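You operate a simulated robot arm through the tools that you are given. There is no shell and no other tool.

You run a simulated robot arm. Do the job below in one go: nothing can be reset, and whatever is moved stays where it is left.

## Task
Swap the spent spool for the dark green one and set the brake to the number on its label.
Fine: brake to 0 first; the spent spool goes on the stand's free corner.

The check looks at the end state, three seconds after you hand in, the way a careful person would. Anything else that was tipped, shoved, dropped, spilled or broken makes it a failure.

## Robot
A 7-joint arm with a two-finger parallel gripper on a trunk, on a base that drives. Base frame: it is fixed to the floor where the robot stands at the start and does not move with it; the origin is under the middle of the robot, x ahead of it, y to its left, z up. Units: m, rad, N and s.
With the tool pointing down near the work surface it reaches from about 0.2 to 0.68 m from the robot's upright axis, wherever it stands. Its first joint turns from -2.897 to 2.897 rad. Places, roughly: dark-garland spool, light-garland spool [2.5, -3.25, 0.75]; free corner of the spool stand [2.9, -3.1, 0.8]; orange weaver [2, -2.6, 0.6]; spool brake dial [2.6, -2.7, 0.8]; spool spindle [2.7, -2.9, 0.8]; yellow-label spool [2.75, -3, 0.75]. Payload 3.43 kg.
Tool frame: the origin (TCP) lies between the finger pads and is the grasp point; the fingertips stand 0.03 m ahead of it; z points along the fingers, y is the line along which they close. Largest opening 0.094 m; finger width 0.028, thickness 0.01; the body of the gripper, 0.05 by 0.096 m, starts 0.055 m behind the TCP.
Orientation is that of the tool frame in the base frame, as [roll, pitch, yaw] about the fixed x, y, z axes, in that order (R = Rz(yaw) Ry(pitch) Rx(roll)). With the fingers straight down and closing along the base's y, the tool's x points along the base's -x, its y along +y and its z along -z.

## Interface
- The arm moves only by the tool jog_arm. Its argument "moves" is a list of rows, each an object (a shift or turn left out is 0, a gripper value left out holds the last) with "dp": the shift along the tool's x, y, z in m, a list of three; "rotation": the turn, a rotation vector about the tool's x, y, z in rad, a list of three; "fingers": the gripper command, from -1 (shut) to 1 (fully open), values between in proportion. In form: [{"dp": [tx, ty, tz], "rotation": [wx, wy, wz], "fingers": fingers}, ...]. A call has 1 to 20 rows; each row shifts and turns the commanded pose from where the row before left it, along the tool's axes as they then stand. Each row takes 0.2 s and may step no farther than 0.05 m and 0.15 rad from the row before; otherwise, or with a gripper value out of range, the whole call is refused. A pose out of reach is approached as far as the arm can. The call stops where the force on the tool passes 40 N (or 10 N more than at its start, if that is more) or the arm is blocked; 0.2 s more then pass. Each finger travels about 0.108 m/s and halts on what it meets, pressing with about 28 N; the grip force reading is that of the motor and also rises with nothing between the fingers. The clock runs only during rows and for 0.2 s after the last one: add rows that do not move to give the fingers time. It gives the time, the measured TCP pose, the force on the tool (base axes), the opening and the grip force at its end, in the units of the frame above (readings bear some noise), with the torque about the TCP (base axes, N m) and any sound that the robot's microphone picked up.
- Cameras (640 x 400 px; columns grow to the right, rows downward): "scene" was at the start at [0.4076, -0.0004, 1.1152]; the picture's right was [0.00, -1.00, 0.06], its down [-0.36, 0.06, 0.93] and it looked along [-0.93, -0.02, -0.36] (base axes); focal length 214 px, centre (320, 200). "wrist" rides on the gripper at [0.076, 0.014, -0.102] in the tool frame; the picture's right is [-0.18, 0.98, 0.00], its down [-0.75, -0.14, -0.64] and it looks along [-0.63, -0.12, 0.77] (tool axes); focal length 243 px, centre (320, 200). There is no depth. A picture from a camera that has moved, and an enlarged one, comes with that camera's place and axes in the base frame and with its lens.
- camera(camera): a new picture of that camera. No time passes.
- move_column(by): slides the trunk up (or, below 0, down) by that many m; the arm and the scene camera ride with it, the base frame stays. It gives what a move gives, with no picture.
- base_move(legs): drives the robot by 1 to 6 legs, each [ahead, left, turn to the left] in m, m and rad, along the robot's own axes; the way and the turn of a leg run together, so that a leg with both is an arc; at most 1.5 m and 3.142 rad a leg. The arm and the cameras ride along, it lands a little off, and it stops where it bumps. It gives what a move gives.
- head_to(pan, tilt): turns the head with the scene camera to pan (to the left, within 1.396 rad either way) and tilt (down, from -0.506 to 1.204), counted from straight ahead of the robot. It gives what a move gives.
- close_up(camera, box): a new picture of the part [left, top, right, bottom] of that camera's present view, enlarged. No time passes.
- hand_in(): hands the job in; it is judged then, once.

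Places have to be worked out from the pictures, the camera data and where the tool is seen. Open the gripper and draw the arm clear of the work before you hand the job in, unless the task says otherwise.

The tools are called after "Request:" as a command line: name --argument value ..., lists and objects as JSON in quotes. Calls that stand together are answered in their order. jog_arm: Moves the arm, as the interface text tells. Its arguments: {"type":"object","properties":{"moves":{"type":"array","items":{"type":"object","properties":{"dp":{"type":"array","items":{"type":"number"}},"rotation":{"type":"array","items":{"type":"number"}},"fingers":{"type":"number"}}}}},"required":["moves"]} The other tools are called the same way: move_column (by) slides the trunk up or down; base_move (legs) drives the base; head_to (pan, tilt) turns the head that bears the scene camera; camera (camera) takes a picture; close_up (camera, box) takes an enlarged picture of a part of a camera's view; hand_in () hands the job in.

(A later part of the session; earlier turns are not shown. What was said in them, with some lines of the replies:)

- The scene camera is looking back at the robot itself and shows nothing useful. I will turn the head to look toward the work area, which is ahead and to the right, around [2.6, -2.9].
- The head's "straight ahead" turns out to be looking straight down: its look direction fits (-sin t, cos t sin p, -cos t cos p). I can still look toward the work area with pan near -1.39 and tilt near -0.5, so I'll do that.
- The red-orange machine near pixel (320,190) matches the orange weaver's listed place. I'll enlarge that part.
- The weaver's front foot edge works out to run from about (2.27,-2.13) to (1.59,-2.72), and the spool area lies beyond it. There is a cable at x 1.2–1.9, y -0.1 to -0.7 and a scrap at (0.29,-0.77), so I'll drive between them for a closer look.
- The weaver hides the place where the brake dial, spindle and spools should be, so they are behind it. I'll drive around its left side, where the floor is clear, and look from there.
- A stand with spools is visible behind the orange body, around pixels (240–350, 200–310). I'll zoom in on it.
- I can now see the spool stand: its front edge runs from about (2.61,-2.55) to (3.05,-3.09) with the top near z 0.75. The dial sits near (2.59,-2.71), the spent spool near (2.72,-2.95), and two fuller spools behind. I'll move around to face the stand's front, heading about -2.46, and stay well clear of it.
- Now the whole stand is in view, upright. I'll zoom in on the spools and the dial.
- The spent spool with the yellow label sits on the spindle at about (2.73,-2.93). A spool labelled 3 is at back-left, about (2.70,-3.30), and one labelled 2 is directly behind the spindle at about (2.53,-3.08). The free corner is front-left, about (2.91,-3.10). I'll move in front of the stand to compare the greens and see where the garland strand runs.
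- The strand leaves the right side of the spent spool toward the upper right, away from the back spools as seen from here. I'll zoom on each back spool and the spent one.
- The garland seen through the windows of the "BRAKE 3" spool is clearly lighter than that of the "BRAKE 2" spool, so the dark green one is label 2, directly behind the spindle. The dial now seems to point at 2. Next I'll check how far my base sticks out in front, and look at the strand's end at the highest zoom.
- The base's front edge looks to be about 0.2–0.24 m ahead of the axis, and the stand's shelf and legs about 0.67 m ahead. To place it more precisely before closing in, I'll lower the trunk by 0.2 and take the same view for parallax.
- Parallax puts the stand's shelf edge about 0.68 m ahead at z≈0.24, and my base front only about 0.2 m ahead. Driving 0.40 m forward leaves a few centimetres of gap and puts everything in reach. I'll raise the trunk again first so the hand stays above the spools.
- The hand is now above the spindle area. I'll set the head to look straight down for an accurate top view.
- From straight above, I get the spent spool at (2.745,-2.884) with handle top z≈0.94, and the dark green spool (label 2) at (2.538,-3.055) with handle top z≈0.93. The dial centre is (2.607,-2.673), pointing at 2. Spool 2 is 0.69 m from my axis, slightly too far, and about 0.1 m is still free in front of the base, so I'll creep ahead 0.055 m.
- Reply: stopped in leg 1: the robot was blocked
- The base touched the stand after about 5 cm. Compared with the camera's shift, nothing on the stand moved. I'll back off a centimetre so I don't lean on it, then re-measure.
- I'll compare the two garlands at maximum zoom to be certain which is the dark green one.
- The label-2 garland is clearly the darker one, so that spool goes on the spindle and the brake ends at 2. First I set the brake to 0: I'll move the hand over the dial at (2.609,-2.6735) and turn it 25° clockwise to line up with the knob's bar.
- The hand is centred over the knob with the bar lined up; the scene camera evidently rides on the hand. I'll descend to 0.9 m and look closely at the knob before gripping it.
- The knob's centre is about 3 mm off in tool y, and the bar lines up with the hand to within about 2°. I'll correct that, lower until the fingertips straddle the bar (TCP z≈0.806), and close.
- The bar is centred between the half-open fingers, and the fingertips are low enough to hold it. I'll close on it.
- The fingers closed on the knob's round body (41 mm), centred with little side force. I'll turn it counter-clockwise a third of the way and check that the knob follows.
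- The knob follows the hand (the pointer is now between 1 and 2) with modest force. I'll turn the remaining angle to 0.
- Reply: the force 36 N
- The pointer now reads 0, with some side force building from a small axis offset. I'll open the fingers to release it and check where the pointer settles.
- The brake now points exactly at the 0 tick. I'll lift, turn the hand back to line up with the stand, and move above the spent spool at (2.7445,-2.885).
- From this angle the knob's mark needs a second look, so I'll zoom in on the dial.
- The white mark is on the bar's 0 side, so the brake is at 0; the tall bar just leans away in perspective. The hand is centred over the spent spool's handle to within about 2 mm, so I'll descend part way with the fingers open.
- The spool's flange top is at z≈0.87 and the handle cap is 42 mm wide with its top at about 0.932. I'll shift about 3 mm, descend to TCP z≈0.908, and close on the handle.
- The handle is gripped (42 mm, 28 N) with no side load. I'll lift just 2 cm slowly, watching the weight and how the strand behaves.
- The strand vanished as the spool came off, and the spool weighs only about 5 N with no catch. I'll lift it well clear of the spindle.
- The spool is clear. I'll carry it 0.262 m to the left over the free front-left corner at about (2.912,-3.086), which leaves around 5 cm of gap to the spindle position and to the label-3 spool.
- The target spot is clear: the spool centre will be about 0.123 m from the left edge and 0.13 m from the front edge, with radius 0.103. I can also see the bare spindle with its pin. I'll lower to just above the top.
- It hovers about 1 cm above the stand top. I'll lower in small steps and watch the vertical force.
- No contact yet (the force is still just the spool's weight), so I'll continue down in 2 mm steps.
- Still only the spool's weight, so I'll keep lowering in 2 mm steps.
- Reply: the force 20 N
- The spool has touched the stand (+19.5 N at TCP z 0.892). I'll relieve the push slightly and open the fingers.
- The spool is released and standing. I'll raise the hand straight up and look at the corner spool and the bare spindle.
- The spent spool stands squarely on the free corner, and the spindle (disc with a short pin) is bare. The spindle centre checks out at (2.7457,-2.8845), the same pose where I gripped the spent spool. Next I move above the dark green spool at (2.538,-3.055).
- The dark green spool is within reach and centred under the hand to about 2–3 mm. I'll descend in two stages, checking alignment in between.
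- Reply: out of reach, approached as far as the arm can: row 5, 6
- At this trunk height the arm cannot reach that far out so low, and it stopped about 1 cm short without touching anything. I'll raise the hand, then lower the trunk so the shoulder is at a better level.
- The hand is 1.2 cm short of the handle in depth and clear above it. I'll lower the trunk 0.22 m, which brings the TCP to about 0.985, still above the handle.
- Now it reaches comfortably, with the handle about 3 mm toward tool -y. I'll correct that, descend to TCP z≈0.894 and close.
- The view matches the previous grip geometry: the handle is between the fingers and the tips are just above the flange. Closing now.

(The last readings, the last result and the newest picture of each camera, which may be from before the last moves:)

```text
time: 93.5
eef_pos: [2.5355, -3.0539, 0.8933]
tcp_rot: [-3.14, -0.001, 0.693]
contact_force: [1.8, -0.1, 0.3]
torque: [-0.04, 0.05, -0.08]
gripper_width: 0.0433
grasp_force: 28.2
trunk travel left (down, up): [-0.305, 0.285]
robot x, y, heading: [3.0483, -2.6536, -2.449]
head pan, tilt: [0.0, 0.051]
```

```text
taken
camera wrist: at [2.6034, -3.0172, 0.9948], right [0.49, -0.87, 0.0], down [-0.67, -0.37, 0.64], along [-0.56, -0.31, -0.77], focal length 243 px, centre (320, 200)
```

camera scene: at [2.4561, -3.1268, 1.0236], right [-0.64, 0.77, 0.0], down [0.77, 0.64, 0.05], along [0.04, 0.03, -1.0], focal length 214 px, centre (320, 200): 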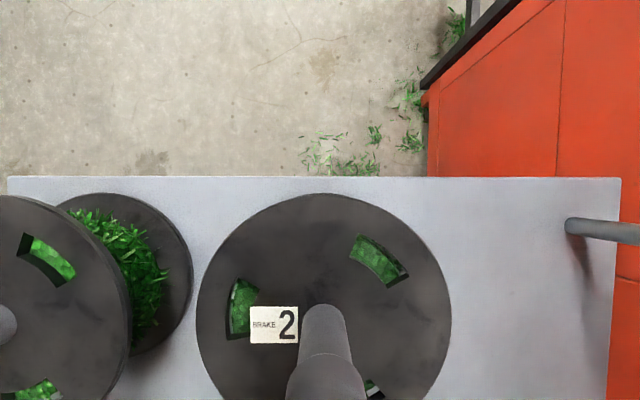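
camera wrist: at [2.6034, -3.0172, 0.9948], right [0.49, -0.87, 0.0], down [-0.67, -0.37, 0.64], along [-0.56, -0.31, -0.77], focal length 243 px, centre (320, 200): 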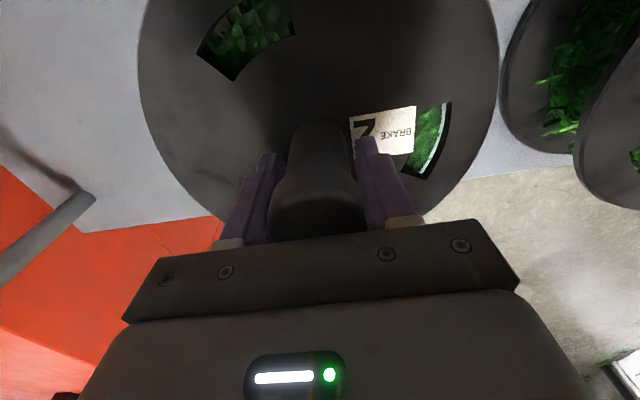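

Gripped at 43 mm, 28 N. I'll lift it 2 cm and check the weight and the hold.

Request:
jog_arm --moves '[{"dp": [0, 0, -0.007]}, {"dp": [0, 0, -0.007]}, {"dp": [0, 0, -0.006]}, {"dp": [0, 0, 0]}, {"dp": [0, 0, 0]}]'

Request:
camera --camera "scene"

Request:
camera --camera "wrist"

```text
time: 94.7
eef_pos: [2.536, -3.0527, 0.9149]
tcp_rot: [-3.141, -0.003, 0.693]
contact_force: [-0.5, 0.4, -6.0]
torque: [-0.03, 0.03, 0.02]
gripper_width: 0.0433
grasp_force: 28.0
trunk travel left (down, up): [-0.305, 0.285]
robot x, y, heading: [3.0499, -2.651, -2.449]
head pan, tilt: [0.0, 0.051]
```

```text
taken
camera scene: at [2.4534, -3.1247, 0.9524], right [-0.64, 0.77, 0.0], down [0.77, 0.64, 0.05], along [0.04, 0.03, -1.0], focal length 214 px, centre (320, 200)
```

scene: 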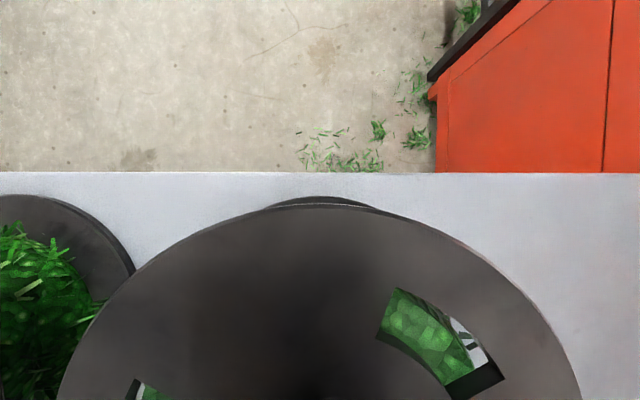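

```text
taken
camera wrist: at [2.6034, -3.0169, 1.0154], right [0.49, -0.87, 0.0], down [-0.67, -0.37, 0.64], along [-0.56, -0.31, -0.77], focal length 243 px, centre (320, 200)
```

wrist: 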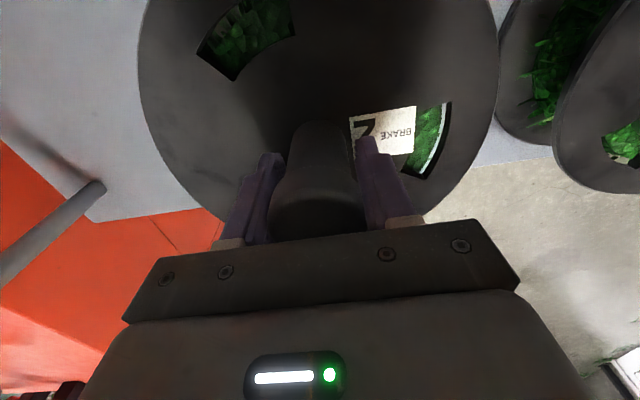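

It is held well (6 N weight) and sits in the grip just as the spent one did, within about 1 mm. I'll lift it clear of the pin height and bring it straight forward over the spindle.

Request:
jog_arm --moves '[{"dp": [0, 0, -0.03]}, {"dp": [0, 0, -0.03]}, {"dp": [0, 0, -0.03]}, {"dp": [0, 0, -0.025]}, {"dp": [0, 0, 0]}, {"dp": [0.0336, 0.0005, 0]}, {"dp": [0.0336, 0.0005, 0]}, {"dp": [0.0336, 0.0005, 0]}, {"dp": [0.0336, 0.0005, 0]}, {"dp": [0.0336, 0.0005, 0]}, {"dp": [0.0336, 0.0005, 0]}, {"dp": [0.0336, 0.0005, 0]}, {"dp": [0.0336, 0.0005, 0]}, {"dp": [0, 0, 0]}, {"dp": [0, 0, 0]}]'

Request:
camera --camera "scene"

Request:
camera --camera "wrist"

```text
time: 97.9
eef_pos: [2.747, -2.8847, 1.0295]
tcp_rot: [-3.142, 0.0, 0.692]
contact_force: [0.2, 0.8, -6.1]
torque: [-0.02, 0.03, 0.01]
gripper_width: 0.0429
grasp_force: 28.2
trunk travel left (down, up): [-0.305, 0.285]
robot x, y, heading: [3.046, -2.6492, -2.444]
head pan, tilt: [0.0, 0.051]
```

```text
taken
camera scene: at [2.6643, -2.9543, 1.0681], right [-0.64, 0.77, 0.0], down [0.77, 0.64, 0.05], along [0.04, 0.03, -1.0], focal length 214 px, centre (320, 200)
```

scene: 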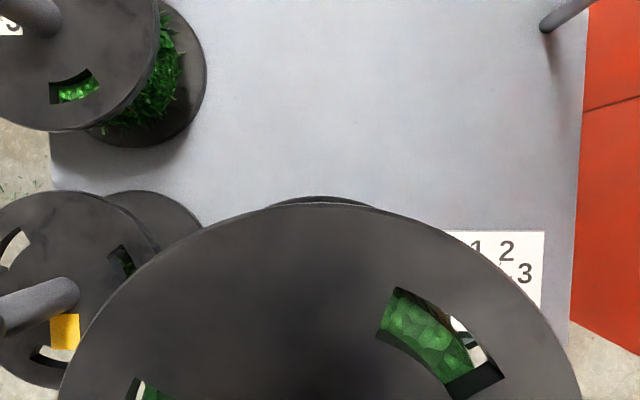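

```text
taken
camera wrist: at [2.8144, -2.8465, 1.131], right [0.49, -0.87, 0.0], down [-0.67, -0.37, 0.64], along [-0.56, -0.31, -0.77], focal length 243 px, centre (320, 200)
```

wrist: 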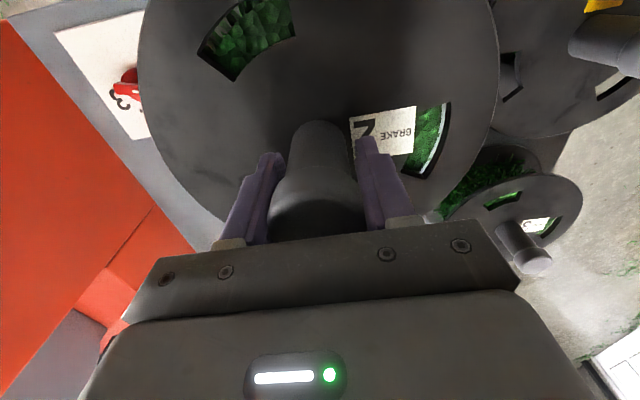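

It's over the spindle within about 2–3 mm of the pose where the spent spool was seated. I'll make a 2 mm depth correction, lower to just above the pin, then continue in small steps watching the force.

Request:
jog_arm --moves '[{"dp": [-0.002, 0, 0.02]}, {"dp": [0, 0, 0.02]}, {"dp": [0, 0, 0.02]}, {"dp": [0, 0, 0.015]}, {"dp": [0, 0, 0]}, {"dp": [0, 0, 0]}]'

Request:
camera --camera "wrist"

```text
time: 99.3
eef_pos: [2.7454, -2.8871, 0.9547]
tcp_rot: [3.141, 0.001, 0.693]
contact_force: [-0.5, 0.1, -6.3]
torque: [-0.03, -0.01, 0.0]
gripper_width: 0.0431
grasp_force: 27.7
trunk travel left (down, up): [-0.305, 0.285]
robot x, y, heading: [3.0504, -2.6527, -2.451]
head pan, tilt: [0.0, 0.051]
```

```text
taken
camera wrist: at [2.8121, -2.8494, 1.0553], right [0.49, -0.87, 0.0], down [-0.67, -0.37, 0.64], along [-0.56, -0.31, -0.77], focal length 243 px, centre (320, 200)
```

wrist: 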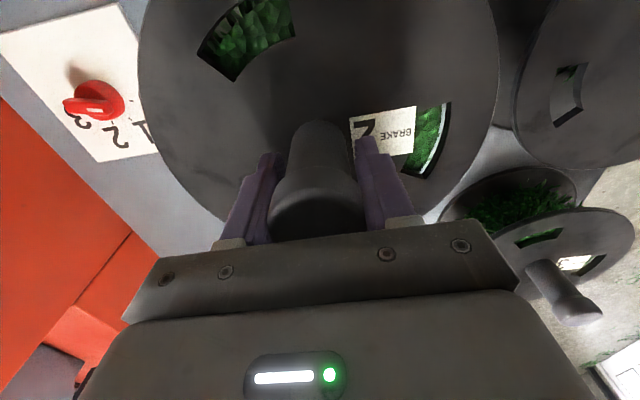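

Position is within about 1–2 mm. I'll trim by 1 mm and descend in small steps.

Request:
jog_arm --moves '[{"dp": [0.001, -0.0008, 0.004]}, {"dp": [0, 0, 0.004]}, {"dp": [0, 0, 0.004]}, {"dp": [0, 0, 0]}]'

```text
time: 100.3
eef_pos: [2.7445, -2.8873, 0.9419]
tcp_rot: [-3.141, 0.001, 0.694]
contact_force: [-0.8, 0.0, -6.1]
torque: [-0.01, 0.04, 0.0]
gripper_width: 0.0432
grasp_force: 27.5
trunk travel left (down, up): [-0.305, 0.285]
robot x, y, heading: [3.0484, -2.6507, -2.451]
head pan, tilt: [0.0, 0.051]
```

Request:
jog_arm --moves '[{"dp": [0, 0, 0.004]}, {"dp": [0, 0, 0.004]}, {"dp": [0, 0, 0.004]}, {"dp": [0, 0, 0]}]'

Request:
camera --camera "wrist"

```text
time: 101.3
eef_pos: [2.7458, -2.8856, 0.9321]
tcp_rot: [-3.142, 0.0, 0.692]
contact_force: [1.6, -2.3, 13.2]
torque: [0.11, -0.03, -0.04]
gripper_width: 0.043
grasp_force: 27.4
trunk travel left (down, up): [-0.305, 0.285]
robot x, y, heading: [3.0486, -2.6485, -2.448]
head pan, tilt: [0.0, 0.051]
```

```text
taken
camera wrist: at [2.8131, -2.8486, 1.0323], right [0.49, -0.87, 0.0], down [-0.67, -0.37, 0.64], along [-0.56, -0.31, -0.77], focal length 243 px, centre (320, 200)
```

wrist: 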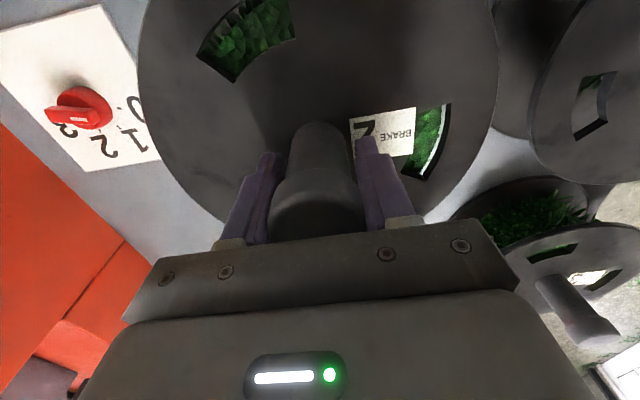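

The spool touched the pin tip at TCP z 0.932 with 13 N up and has not slid on yet. I'll hold still and re-read the forces and torque to see which way it is off.

Request:
jog_arm --moves '[{"dp": [0, 0, 0]}]'

Request:
jog_arm --moves '[{"dp": [0, 0, 0]}]'

Request:
jog_arm --moves '[{"dp": [0, 0, 0]}]'

Request:
camera --camera "scene"

```text
time: 101.7
eef_pos: [2.7445, -2.8861, 0.9314]
tcp_rot: [3.14, 0.001, 0.693]
contact_force: [1.7, -1.5, 13.6]
torque: [0.1, -0.07, 0.02]
gripper_width: 0.0428
grasp_force: 27.3
trunk travel left (down, up): [-0.305, 0.285]
robot x, y, heading: [3.0432, -2.65, -2.444]
head pan, tilt: [0.0, 0.051]
```

```text
time: 102.1
eef_pos: [2.7447, -2.8862, 0.9317]
tcp_rot: [-3.141, -0.002, 0.691]
contact_force: [1.8, -1.4, 13.1]
torque: [0.1, -0.06, 0.0]
gripper_width: 0.0423
grasp_force: 27.9
trunk travel left (down, up): [-0.305, 0.285]
robot x, y, heading: [3.0476, -2.655, -2.449]
head pan, tilt: [0.0, 0.051]
```

```text
time: 102.5
eef_pos: [2.7456, -2.8867, 0.9302]
tcp_rot: [-3.141, 0.0, 0.691]
contact_force: [2.0, -1.5, 12.7]
torque: [0.11, -0.07, 0.04]
gripper_width: 0.0427
grasp_force: 27.8
trunk travel left (down, up): [-0.305, 0.285]
robot x, y, heading: [3.049, -2.65, -2.447]
head pan, tilt: [0.0, 0.051]
```

```text
taken
camera scene: at [2.663, -2.9563, 0.9692], right [-0.64, 0.77, 0.0], down [0.77, 0.64, 0.05], along [0.04, 0.03, -1.0], focal length 214 px, centre (320, 200)
```

scene: 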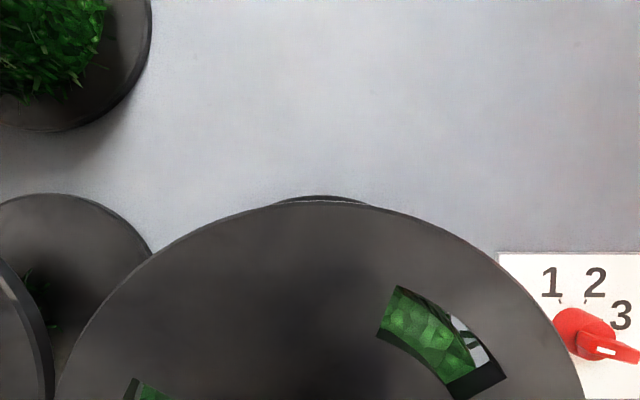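

The torque puts the contact point to the right of the spool axis (+e, about 2 cm out), so the spool is slightly left of the pin. I'll back up 4 mm, shift 1.5 mm right and 0.7 mm toward me, and try again gently.

Request:
jog_arm --moves '[{"dp": [0, 0, -0.005]}, {"dp": [0.0007, -0.0015, 0]}, {"dp": [0, 0, 0]}, {"dp": [0, 0, 0.003]}, {"dp": [0, 0, 0.002]}, {"dp": [0, 0, 0]}]'

```text
time: 103.9
eef_pos: [2.744, -2.8842, 0.9301]
tcp_rot: [-3.141, -0.003, 0.693]
contact_force: [0.1, 0.9, -6.3]
torque: [-0.02, 0.01, 0.01]
gripper_width: 0.0424
grasp_force: 28.1
trunk travel left (down, up): [-0.305, 0.285]
robot x, y, heading: [3.0489, -2.6532, -2.45]
head pan, tilt: [0.0, 0.051]
```

At the same height there is no contact force now, so the pin has entered the hole. I'll continue down in 3 mm steps.

Request:
jog_arm --moves '[{"dp": [0, 0, 0.003]}, {"dp": [0, 0, 0.003]}, {"dp": [0, 0, 0.003]}, {"dp": [0, 0, 0]}]'

```text
time: 104.9
eef_pos: [2.7444, -2.8836, 0.9216]
tcp_rot: [3.142, 0.001, 0.692]
contact_force: [0.7, -1.4, -6.3]
torque: [-0.05, 0.01, -0.02]
gripper_width: 0.0424
grasp_force: 28.2
trunk travel left (down, up): [-0.305, 0.285]
robot x, y, heading: [3.0506, -2.6517, -2.449]
head pan, tilt: [0.0, 0.051]
```

It's sliding on freely with only the weight showing. I'll continue toward the seat, expected near TCP z≈0.907.

Request:
jog_arm --moves '[{"dp": [0, 0, 0.003]}, {"dp": [0, 0, 0.003]}, {"dp": [0, 0, 0.003]}, {"dp": [0, 0, 0]}]'

```text
time: 105.9
eef_pos: [2.7448, -2.8846, 0.9124]
tcp_rot: [3.141, 0.001, 0.692]
contact_force: [0.1, 0.2, -6.1]
torque: [0.0, 0.02, -0.02]
gripper_width: 0.0423
grasp_force: 28.4
trunk travel left (down, up): [-0.305, 0.285]
robot x, y, heading: [3.0462, -2.6518, -2.449]
head pan, tilt: [0.0, 0.051]
```

Request:
jog_arm --moves '[{"dp": [0, 0, 0.002]}, {"dp": [0, 0, 0.002]}, {"dp": [0, 0, 0]}]'

```text
time: 106.7
eef_pos: [2.7431, -2.8833, 0.9086]
tcp_rot: [3.14, -0.002, 0.694]
contact_force: [0.3, 0.6, -5.5]
torque: [0.0, 0.0, -0.03]
gripper_width: 0.0424
grasp_force: 28.0
trunk travel left (down, up): [-0.305, 0.285]
robot x, y, heading: [3.0518, -2.6508, -2.447]
head pan, tilt: [0.0, 0.051]
```

Still just the weight at z 0.9086; a little further in 2 mm steps until it rests on the spindle disc.

Request:
jog_arm --moves '[{"dp": [0, 0, 0.002]}, {"dp": [0, 0, 0.001]}, {"dp": [0, 0, 0]}]'

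```text
time: 107.5
eef_pos: [2.744, -2.8837, 0.9062]
tcp_rot: [3.142, 0.0, 0.693]
contact_force: [1.5, 1.7, 15.4]
torque: [0.07, -0.05, -0.03]
gripper_width: 0.0424
grasp_force: 28.1
trunk travel left (down, up): [-0.305, 0.285]
robot x, y, heading: [3.0496, -2.6508, -2.45]
head pan, tilt: [0.0, 0.051]
```

Seated: contact at 0.906 with a firm upward force, matching the spent spool's seated height. I'll relieve the push, open the fingers and rise straight up.

Request:
jog_arm --moves '[{"dp": [0, 0, -0.0015]}, {"dp": [0, 0, 0]}, {"dp": [0, 0, 0], "fingers": 0.0}, {"dp": [0, 0, 0], "fingers": 1}, {"dp": [0, 0, 0]}, {"dp": [0, 0, 0]}]'

Request:
camera --camera "wrist"

```text
time: 108.9
eef_pos: [2.7435, -2.8838, 0.9069]
tcp_rot: [-3.141, 0.0, 0.692]
contact_force: [0.1, 0.3, 0.4]
torque: [-0.01, -0.02, 0.04]
gripper_width: 0.094
grasp_force: 0.1
trunk travel left (down, up): [-0.305, 0.285]
robot x, y, heading: [3.0466, -2.6533, -2.446]
head pan, tilt: [0.0, 0.051]
```

```text
taken
camera wrist: at [2.8119, -2.8466, 1.0086], right [0.49, -0.87, 0.0], down [-0.67, -0.37, 0.64], along [-0.56, -0.31, -0.77], focal length 243 px, centre (320, 200)
```

wrist: 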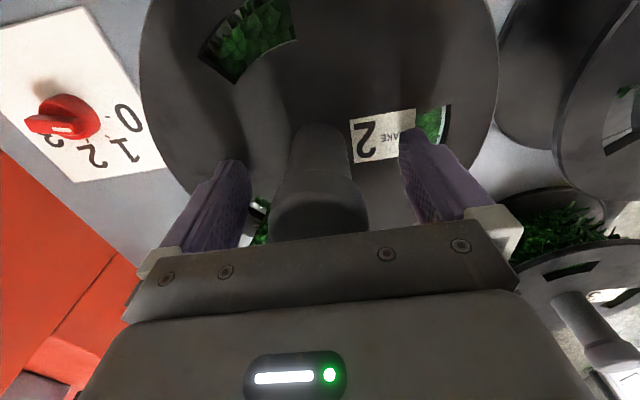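

The spool is released and seated. Rising straight up before moving to the dial.

Request:
jog_arm --moves '[{"dp": [0, 0, -0.03]}, {"dp": [0, 0, -0.045]}, {"dp": [0, 0, -0.045]}, {"dp": [0, 0, -0.045]}, {"dp": [0, 0, -0.04]}, {"dp": [0, 0, 0]}]'

Request:
camera --camera "scene"

Request:
camera --camera "wrist"

```text
time: 110.3
eef_pos: [2.7444, -2.8827, 1.1136]
tcp_rot: [3.141, -0.003, 0.692]
contact_force: [-0.2, 0.0, 0.0]
torque: [-0.01, -0.01, 0.01]
gripper_width: 0.0942
grasp_force: 0.0
trunk travel left (down, up): [-0.305, 0.285]
robot x, y, heading: [3.0488, -2.6499, -2.448]
head pan, tilt: [0.0, 0.051]
```

```text
taken
camera scene: at [2.6614, -2.9542, 1.1511], right [-0.64, 0.77, 0.0], down [0.77, 0.64, 0.05], along [0.04, 0.03, -1.0], focal length 214 px, centre (320, 200)
```

scene: 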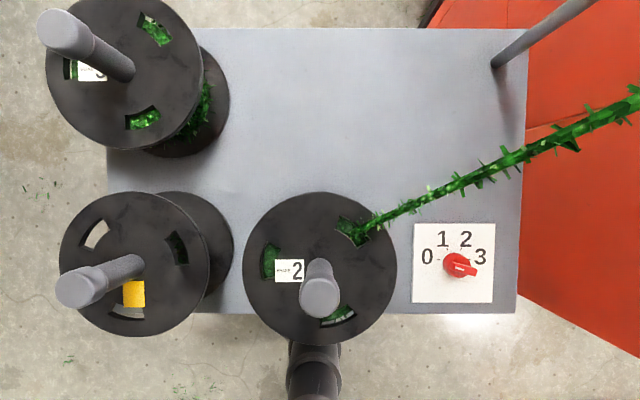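

```text
taken
camera wrist: at [2.8114, -2.8464, 1.2141], right [0.49, -0.87, 0.0], down [-0.67, -0.37, 0.64], along [-0.56, -0.31, -0.77], focal length 243 px, centre (320, 200)
```

wrist: 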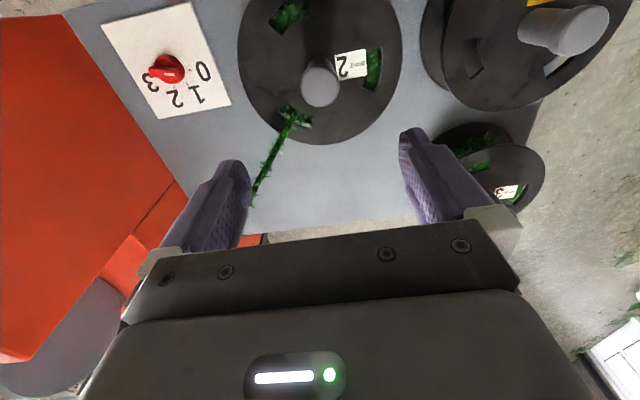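

The strand has hooked onto the new spool by itself, so it is properly on the spindle. Next the brake: I'll move above the dial centre (about (2.611,-2.674)), turn the hand back to the "0" bar direction (yaw 2.0), and descend part way.

Request:
jog_arm --moves '[{"dp": [0.0061, -0.0492, 0]}, {"dp": [0.0061, -0.0492, 0]}, {"dp": [0.0061, -0.0492, 0]}, {"dp": [0.0061, -0.0491, 0]}, {"dp": [0.0061, -0.0491, 0]}, {"rotation": [0, 0, -0.1453]}, {"rotation": [0, 0, -0.1453]}, {"rotation": [0, 0, -0.1453]}, {"rotation": [0, 0, -0.1453]}, {"rotation": [0, 0, -0.1453]}, {"rotation": [0, 0, -0.1453]}, {"rotation": [0, 0, -0.1453]}, {"rotation": [0, 0, -0.1453]}, {"rotation": [0, 0, -0.1453]}, {"dp": [0, 0, 0]}]'

Request:
jog_arm --moves '[{"dp": [0, 0, 0.045]}, {"dp": [0, 0, 0.045]}, {"dp": [0, 0, 0.045]}, {"dp": [0, 0, 0.045]}, {"dp": [0, 0, 0.02]}, {"dp": [0, 0, 0]}, {"dp": [0, 0, 0]}]'

Request:
camera --camera "wrist"

Request:
close_up --camera "wrist" --box '[240, 20, 400, 140]'

Request:
camera --camera "scene"

```text
time: 113.5
eef_pos: [2.611, -2.6749, 1.1118]
tcp_rot: [-3.141, -0.001, 2.004]
contact_force: [0.5, -0.5, -0.3]
torque: [0.0, -0.03, 0.0]
gripper_width: 0.0939
grasp_force: 0.0
trunk travel left (down, up): [-0.305, 0.285]
robot x, y, heading: [3.0446, -2.6536, -2.449]
head pan, tilt: [0.0, 0.051]
```

```text
time: 115.1
eef_pos: [2.609, -2.6765, 0.9121]
tcp_rot: [-3.141, 0.0, 2.002]
contact_force: [-1.0, 0.3, 0.0]
torque: [0.0, 0.02, -0.01]
gripper_width: 0.0939
grasp_force: 0.0
trunk travel left (down, up): [-0.305, 0.285]
robot x, y, heading: [3.0493, -2.6519, -2.446]
head pan, tilt: [0.0, 0.051]
```

```text
taken
camera wrist: at [2.5915, -2.6013, 1.0136], right [0.97, 0.24, 0.0], down [0.19, -0.74, 0.64], along [0.16, -0.62, -0.77], focal length 243 px, centre (320, 200)
```

wrist: 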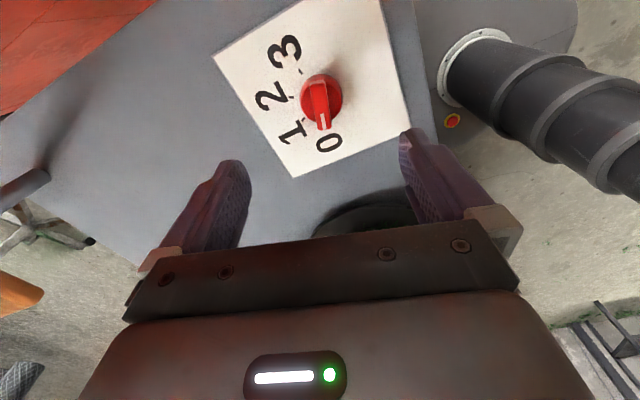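

```text
3.33 times, centred on (320, 80) of wrist
camera zoom: at [2.5915, -2.6013, 1.0136], right [0.97, 0.24, 0.0], down [0.19, -0.74, 0.64], along [0.16, -0.62, -0.77], focal length 809 px, centre (320, 600)
```

zoom: 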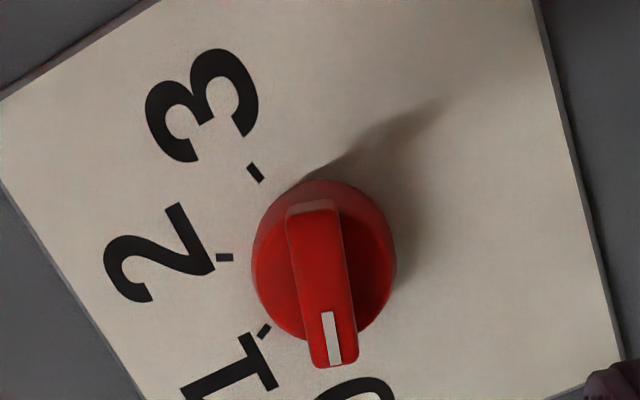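

```text
taken
camera scene: at [2.6531, -2.7752, 0.9507], right [-0.91, -0.42, 0.0], down [-0.42, 0.91, 0.05], along [-0.02, 0.05, -1.0], focal length 214 px, centre (320, 200)
```

scene: 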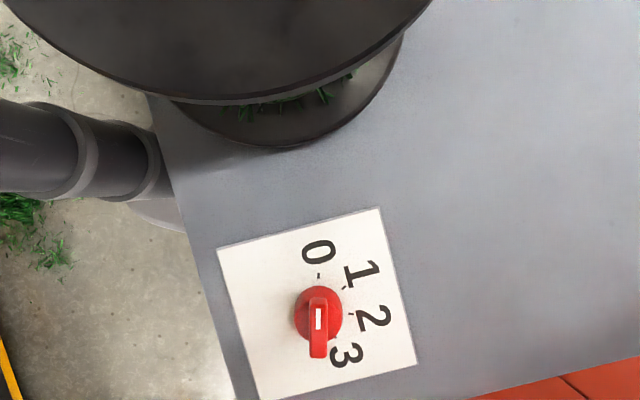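

The ticks put the knob axis within 1.7 mm of the hand axis, and the bar is aligned. I'll trim, lower to TCP z≈0.804 as before, and close on the knob.

Request:
jog_arm --moves '[{"dp": [-0.0017, 0, 0.03], "fingers": 0.3}, {"dp": [0, 0, 0.03]}, {"dp": [0, 0, 0.03]}, {"dp": [0, 0, 0.018]}, {"dp": [0, 0, 0]}, {"dp": [0, 0, 0], "fingers": -0.2}, {"dp": [0, 0, 0], "fingers": -1}, {"dp": [0, 0, 0]}, {"dp": [0, 0, 0]}]'

Request:
close_up --camera "wrist" --box '[200, 80, 440, 230]'

```text
time: 117.1
eef_pos: [2.6123, -2.676, 0.8038]
tcp_rot: [3.139, 0.0, 2.0]
contact_force: [13.1, 4.7, -11.3]
torque: [0.53, 0.11, -0.04]
gripper_width: 0.0417
grasp_force: 45.0
trunk travel left (down, up): [-0.305, 0.285]
robot x, y, heading: [3.0465, -2.6489, -2.452]
head pan, tilt: [0.0, 0.051]
```

```text
2.67 times, centred on (320, 155) of wrist
camera zoom: at [2.5928, -2.6015, 0.9057], right [0.97, 0.24, 0.0], down [0.18, -0.74, 0.64], along [0.16, -0.62, -0.77], focal length 647 px, centre (320, 320)
```

zoom: 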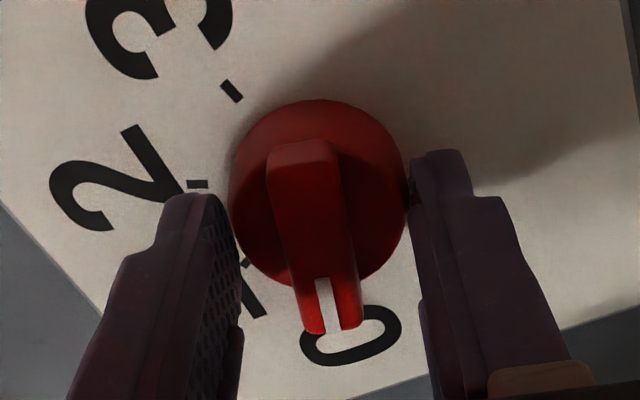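

Gripped at 41.7 mm with acceptable side force. I'll turn clockwise half way first.

Request:
jog_arm --moves '[{"rotation": [0, 0, 0.12]}, {"rotation": [0, 0, 0.12]}, {"rotation": [0, 0, 0.12]}, {"rotation": [0, 0, 0.12]}, {"rotation": [0, 0, 0.12]}, {"rotation": [0, 0, 0.12]}, {"rotation": [0, 0, 0.12]}, {"dp": [0, 0, 0]}]'

Request:
close_up --camera "wrist" --box '[200, 80, 440, 230]'

```text
time: 118.9
eef_pos: [2.6099, -2.6764, 0.8051]
tcp_rot: [-3.138, 0.001, 1.156]
contact_force: [0.4, 8.5, -2.4]
torque: [0.65, -0.34, -0.02]
gripper_width: 0.0414
grasp_force: 45.0
trunk travel left (down, up): [-0.305, 0.285]
robot x, y, heading: [3.0509, -2.6494, -2.458]
head pan, tilt: [0.0, 0.051]
```

```text
2.67 times, centred on (320, 155) of wrist
camera zoom: at [2.654, -2.6125, 0.9056], right [0.83, -0.56, 0.0], down [-0.43, -0.63, 0.64], along [-0.36, -0.53, -0.77], focal length 647 px, centre (320, 320)
```

zoom: 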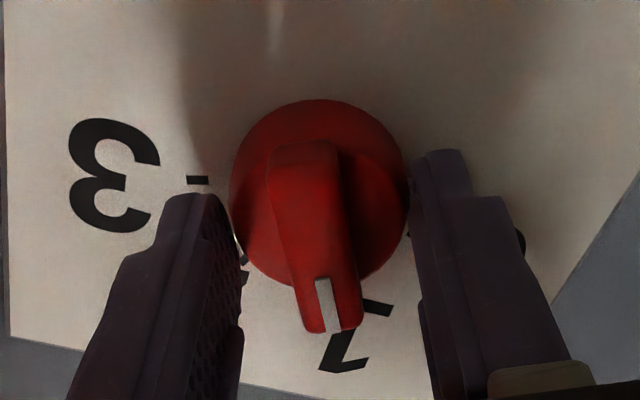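

The pointer is at about 1 and following. I'll turn the remaining 0.905 rad to 2.

Request:
jog_arm --moves '[{"rotation": [0, 0, 0.12]}, {"rotation": [0, 0, 0.12]}, {"rotation": [0, 0, 0.12]}, {"rotation": [0, 0, 0.12]}, {"rotation": [0, 0, 0.12]}, {"rotation": [0, 0, 0.12]}, {"rotation": [0, 0, 0.12]}, {"rotation": [0, 0, 0.065]}, {"dp": [0, 0, 0]}]'

Request:
close_up --camera "wrist" --box '[200, 80, 440, 230]'

```text
time: 120.9
eef_pos: [2.6089, -2.6744, 0.8035]
tcp_rot: [-3.141, 0.003, 0.253]
contact_force: [-15.8, 18.4, 14.0]
torque: [0.5, 1.21, 0.01]
gripper_width: 0.0416
grasp_force: 45.1
trunk travel left (down, up): [-0.305, 0.285]
robot x, y, heading: [3.0481, -2.6532, -2.446]
head pan, tilt: [0.0, 0.051]
```

```text
2.67 times, centred on (320, 155) of wrist
camera zoom: at [2.6869, -2.67, 0.9055], right [0.07, -1.0, 0.0], down [-0.76, -0.05, 0.64], along [-0.64, -0.04, -0.77], focal length 647 px, centre (320, 320)
```

zoom: 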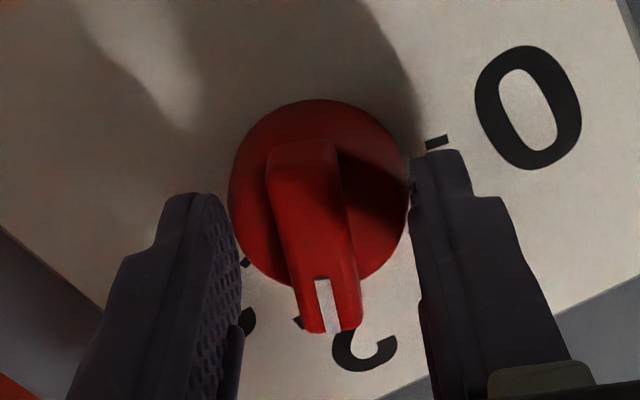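

The hand has turned the full 100°. I'll release the knob, rise a little and check the pointer.

Request:
jog_arm --moves '[{"dp": [0, 0, 0], "fingers": 0.3}, {"dp": [0, 0, 0]}, {"dp": [0, 0, -0.035]}, {"dp": [0, 0, -0.04]}, {"dp": [0, 0, -0.03]}, {"dp": [0, 0, 0]}]'

Request:
close_up --camera "wrist" --box '[240, 30, 400, 150]'

Request:
camera --camera "scene"

```text
time: 122.3
eef_pos: [2.6121, -2.6775, 0.9087]
tcp_rot: [3.141, 0.0, 0.253]
contact_force: [0.5, 0.5, -0.7]
torque: [0.0, 0.01, -0.01]
gripper_width: 0.0611
grasp_force: 0.0
trunk travel left (down, up): [-0.305, 0.285]
robot x, y, heading: [3.0457, -2.6549, -2.448]
head pan, tilt: [0.0, 0.051]
```

```text
3.33 times, centred on (320, 90) of wrist
camera zoom: at [2.6893, -2.6729, 1.0108], right [0.07, -1.0, 0.0], down [-0.77, -0.05, 0.64], along [-0.64, -0.04, -0.77], focal length 809 px, centre (320, 567)
```

zoom: 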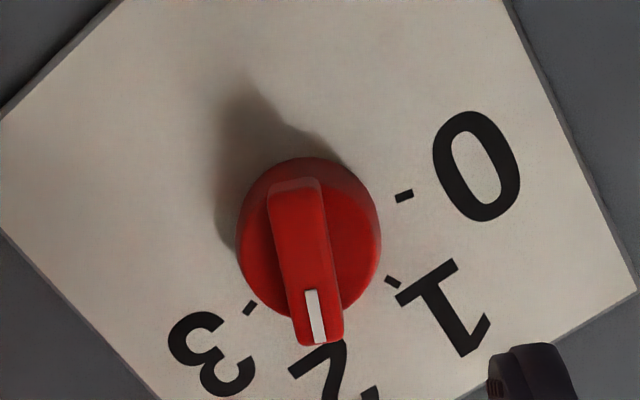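

```text
taken
camera scene: at [2.5088, -2.7078, 0.9479], right [-0.25, 0.97, 0.0], down [0.97, 0.25, 0.05], along [0.05, 0.01, -1.0], focal length 214 px, centre (320, 200)
```

scene: 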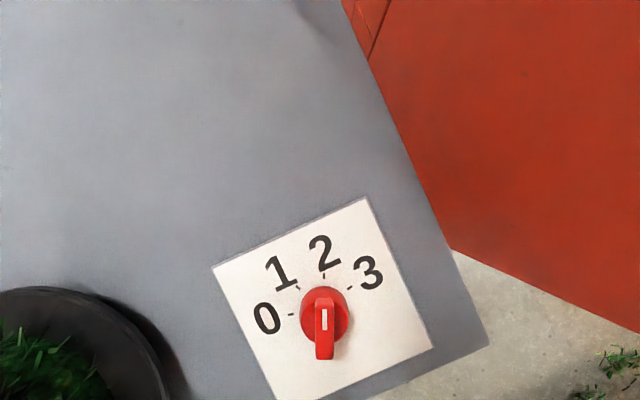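

The bar points at the 2 tick. I'll zoom in to confirm the angle.

Request:
close_up --camera "scene" --box '[270, 225, 390, 375]'

```text
2.67 times, centred on (330, 300) of scene
camera zoom: at [2.5088, -2.7078, 0.9479], right [-0.25, 0.97, 0.0], down [0.97, 0.25, 0.05], along [0.05, 0.01, -1.0], focal length 572 px, centre (293, -67)
```

zoom: 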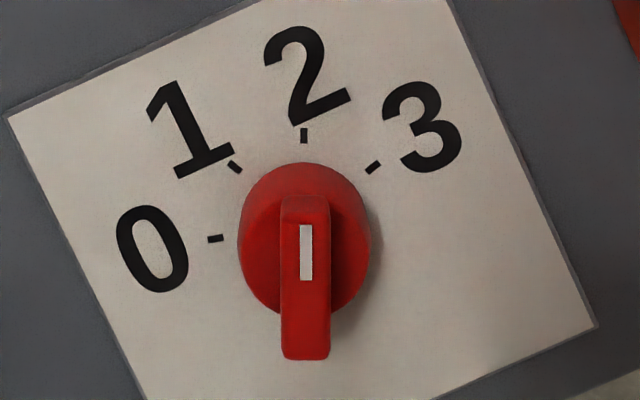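

The brake is squarely on 2. I'll open the gripper, raise the hand and draw it back toward the robot.

Request:
jog_arm --moves '[{"dp": [0, 0, -0.045], "fingers": 1}, {"dp": [0, 0, -0.045]}, {"dp": [0, 0, -0.045]}, {"dp": [0, 0, -0.045]}, {"dp": [0, 0, -0.045]}, {"dp": [0, 0, -0.045]}, {"rotation": [0, 0, -0.145]}, {"rotation": [0, 0, -0.145]}, {"rotation": [0, 0, -0.148]}, {"dp": [0, 0, 0]}]'

Request:
camera --camera "scene"

```text
time: 124.5
eef_pos: [2.6125, -2.6778, 1.1801]
tcp_rot: [-3.141, 0.0, 0.695]
contact_force: [-0.6, 1.0, 0.2]
torque: [-0.01, -0.02, 0.02]
gripper_width: 0.0941
grasp_force: 0.0
trunk travel left (down, up): [-0.305, 0.285]
robot x, y, heading: [3.0517, -2.6524, -2.452]
head pan, tilt: [0.0, 0.051]
```

```text
taken
camera scene: at [2.5289, -2.7478, 1.2181], right [-0.64, 0.77, 0.0], down [0.77, 0.64, 0.05], along [0.04, 0.03, -1.0], focal length 214 px, centre (320, 200)
```

scene: 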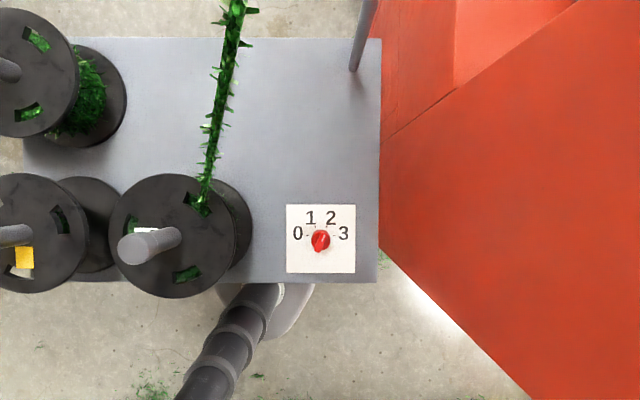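

Everything looks right from here. I'll retract the arm toward the robot and back the base away from the stand, then take a final look.

Request:
jog_arm --moves '[{"dp": [0.03, 0.02, -0.01]}, {"dp": [0.03, 0.02, -0.01]}, {"dp": [0.02, 0.04, 0]}, {"dp": [0, 0.045, 0]}, {"dp": [0, 0.045, 0]}, {"dp": [0, 0.045, 0]}, {"dp": [0, 0, 0]}]'

Request:
base_move --legs '[[-0.45, 0.0, 0]]'

Request:
head_to --pan 0.0 --tilt -0.5

Request:
camera --camera "scene"

Request:
close_up --camera "scene" --box '[160, 60, 480, 260]'

```text
time: 126.1
eef_pos: [2.8076, -2.7935, 1.2023]
tcp_rot: [3.141, -0.001, 0.692]
contact_force: [0.0, -0.5, 0.4]
torque: [0.0, 0.0, -0.01]
gripper_width: 0.0943
grasp_force: 0.0
trunk travel left (down, up): [-0.305, 0.285]
robot x, y, heading: [3.0498, -2.652, -2.449]
head pan, tilt: [0.0, 0.051]
```

```text
time: 128.8
eef_pos: [3.1567, -2.5028, 1.203]
tcp_rot: [-3.142, -0.003, 0.697]
contact_force: [-0.3, -0.1, -0.5]
torque: [-0.02, 0.01, -0.01]
gripper_width: 0.094
grasp_force: 0.1
trunk travel left (down, up): [-0.305, 0.285]
robot x, y, heading: [3.3978, -2.362, -2.443]
head pan, tilt: [0.0, 0.051]
```

```text
time: 129.8
eef_pos: [3.1565, -2.505, 1.2026]
tcp_rot: [3.141, -0.003, 0.7]
contact_force: [0.1, 0.0, 0.0]
torque: [0.04, 0.0, 0.02]
gripper_width: 0.0939
grasp_force: 0.1
trunk travel left (down, up): [-0.305, 0.285]
robot x, y, heading: [3.3947, -2.36, -2.442]
head pan, tilt: [0.0, -0.499]
```

```text
taken
camera scene: at [3.0402, -2.604, 1.2652], right [-0.64, 0.77, 0.0], down [0.67, 0.57, -0.48], along [-0.36, -0.31, -0.88], focal length 214 px, centre (320, 200)
```

scene: 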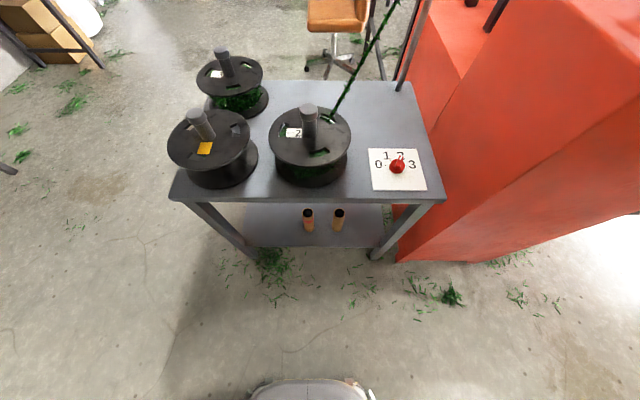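

```text
2.00 times, centred on (320, 160) of scene
camera zoom: at [3.0402, -2.604, 1.2652], right [-0.64, 0.77, 0.0], down [0.67, 0.57, -0.48], along [-0.36, -0.31, -0.88], focal length 429 px, centre (320, 280)
```

zoom: 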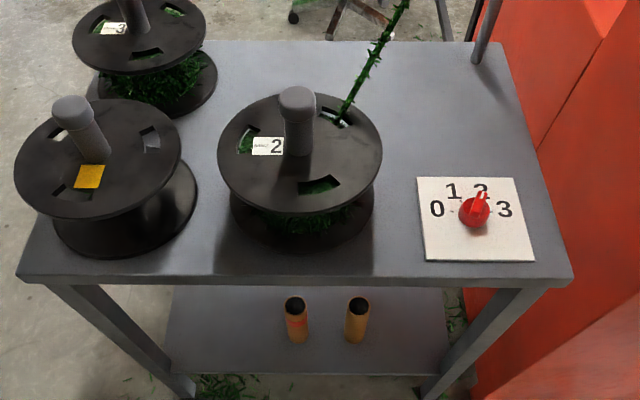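

The dark green spool is on the spindle with the strand attached, the spent one is on the front-left corner, and the label-3 spool and the shelf items are untouched. One last zoom on the dial before handing in.

Request:
close_up --camera "scene" --box '[360, 140, 440, 200]'

Request:
close_up --camera "scene" --box '[160, 90, 270, 210]'

```text
6.67 times, centred on (400, 170) of scene
camera zoom: at [3.0402, -2.604, 1.2652], right [-0.64, 0.77, 0.0], down [0.67, 0.57, -0.48], along [-0.36, -0.31, -0.88], focal length 1430 px, centre (-213, 400)
```

zoom: 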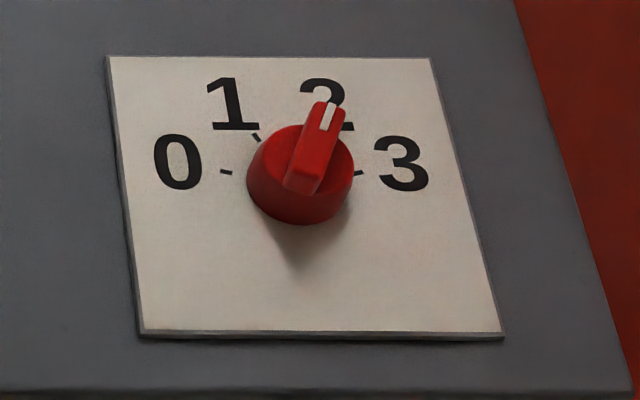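

```text
3.33 times, centred on (215, 150) of scene
camera zoom: at [3.0402, -2.604, 1.2652], right [-0.64, 0.77, 0.0], down [0.67, 0.57, -0.48], along [-0.36, -0.31, -0.88], focal length 715 px, centre (670, 367)
```

zoom: 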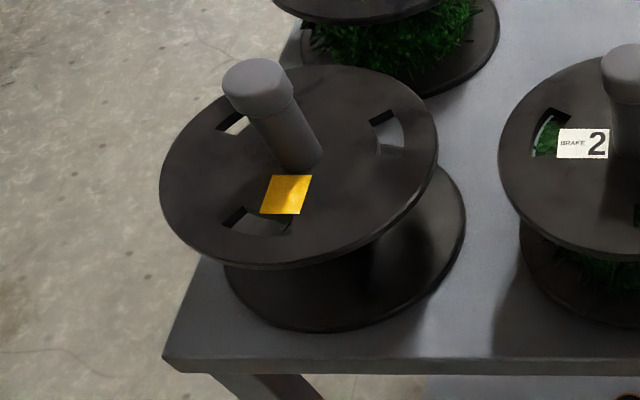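

The brake points at 2, and both spools stand flat, with the spent one fully on its corner. The gripper is open and the arm and base are clear, so I'm handing in.

Request:
hand_in

```text
The job is handed in.
```

The swap is done and handed in. The dark green spool, labelled BRAKE 2, is seated on the spindle and the brake points at 2.

- **Brake:** I set it to 0 before touching the spools, then to 2 after the new spool was on.
- **Spent spool:** It stands upright on the stand's free front-left corner, fully on the top.
- **Garland strand:** It disappeared when I lifted the spent spool. It reappeared on the dark green one once that was released on the spindle.
- **Contact with the stand:** While driving in, the base touched the stand once and stopped. The camera showed no movement, and I backed off about a centimetre.
- **Everything else:** In the last pictures the label-3 spool and the rolls on the lower shelf stand where they were. The gripper is open, and the arm and base are clear of the stand.
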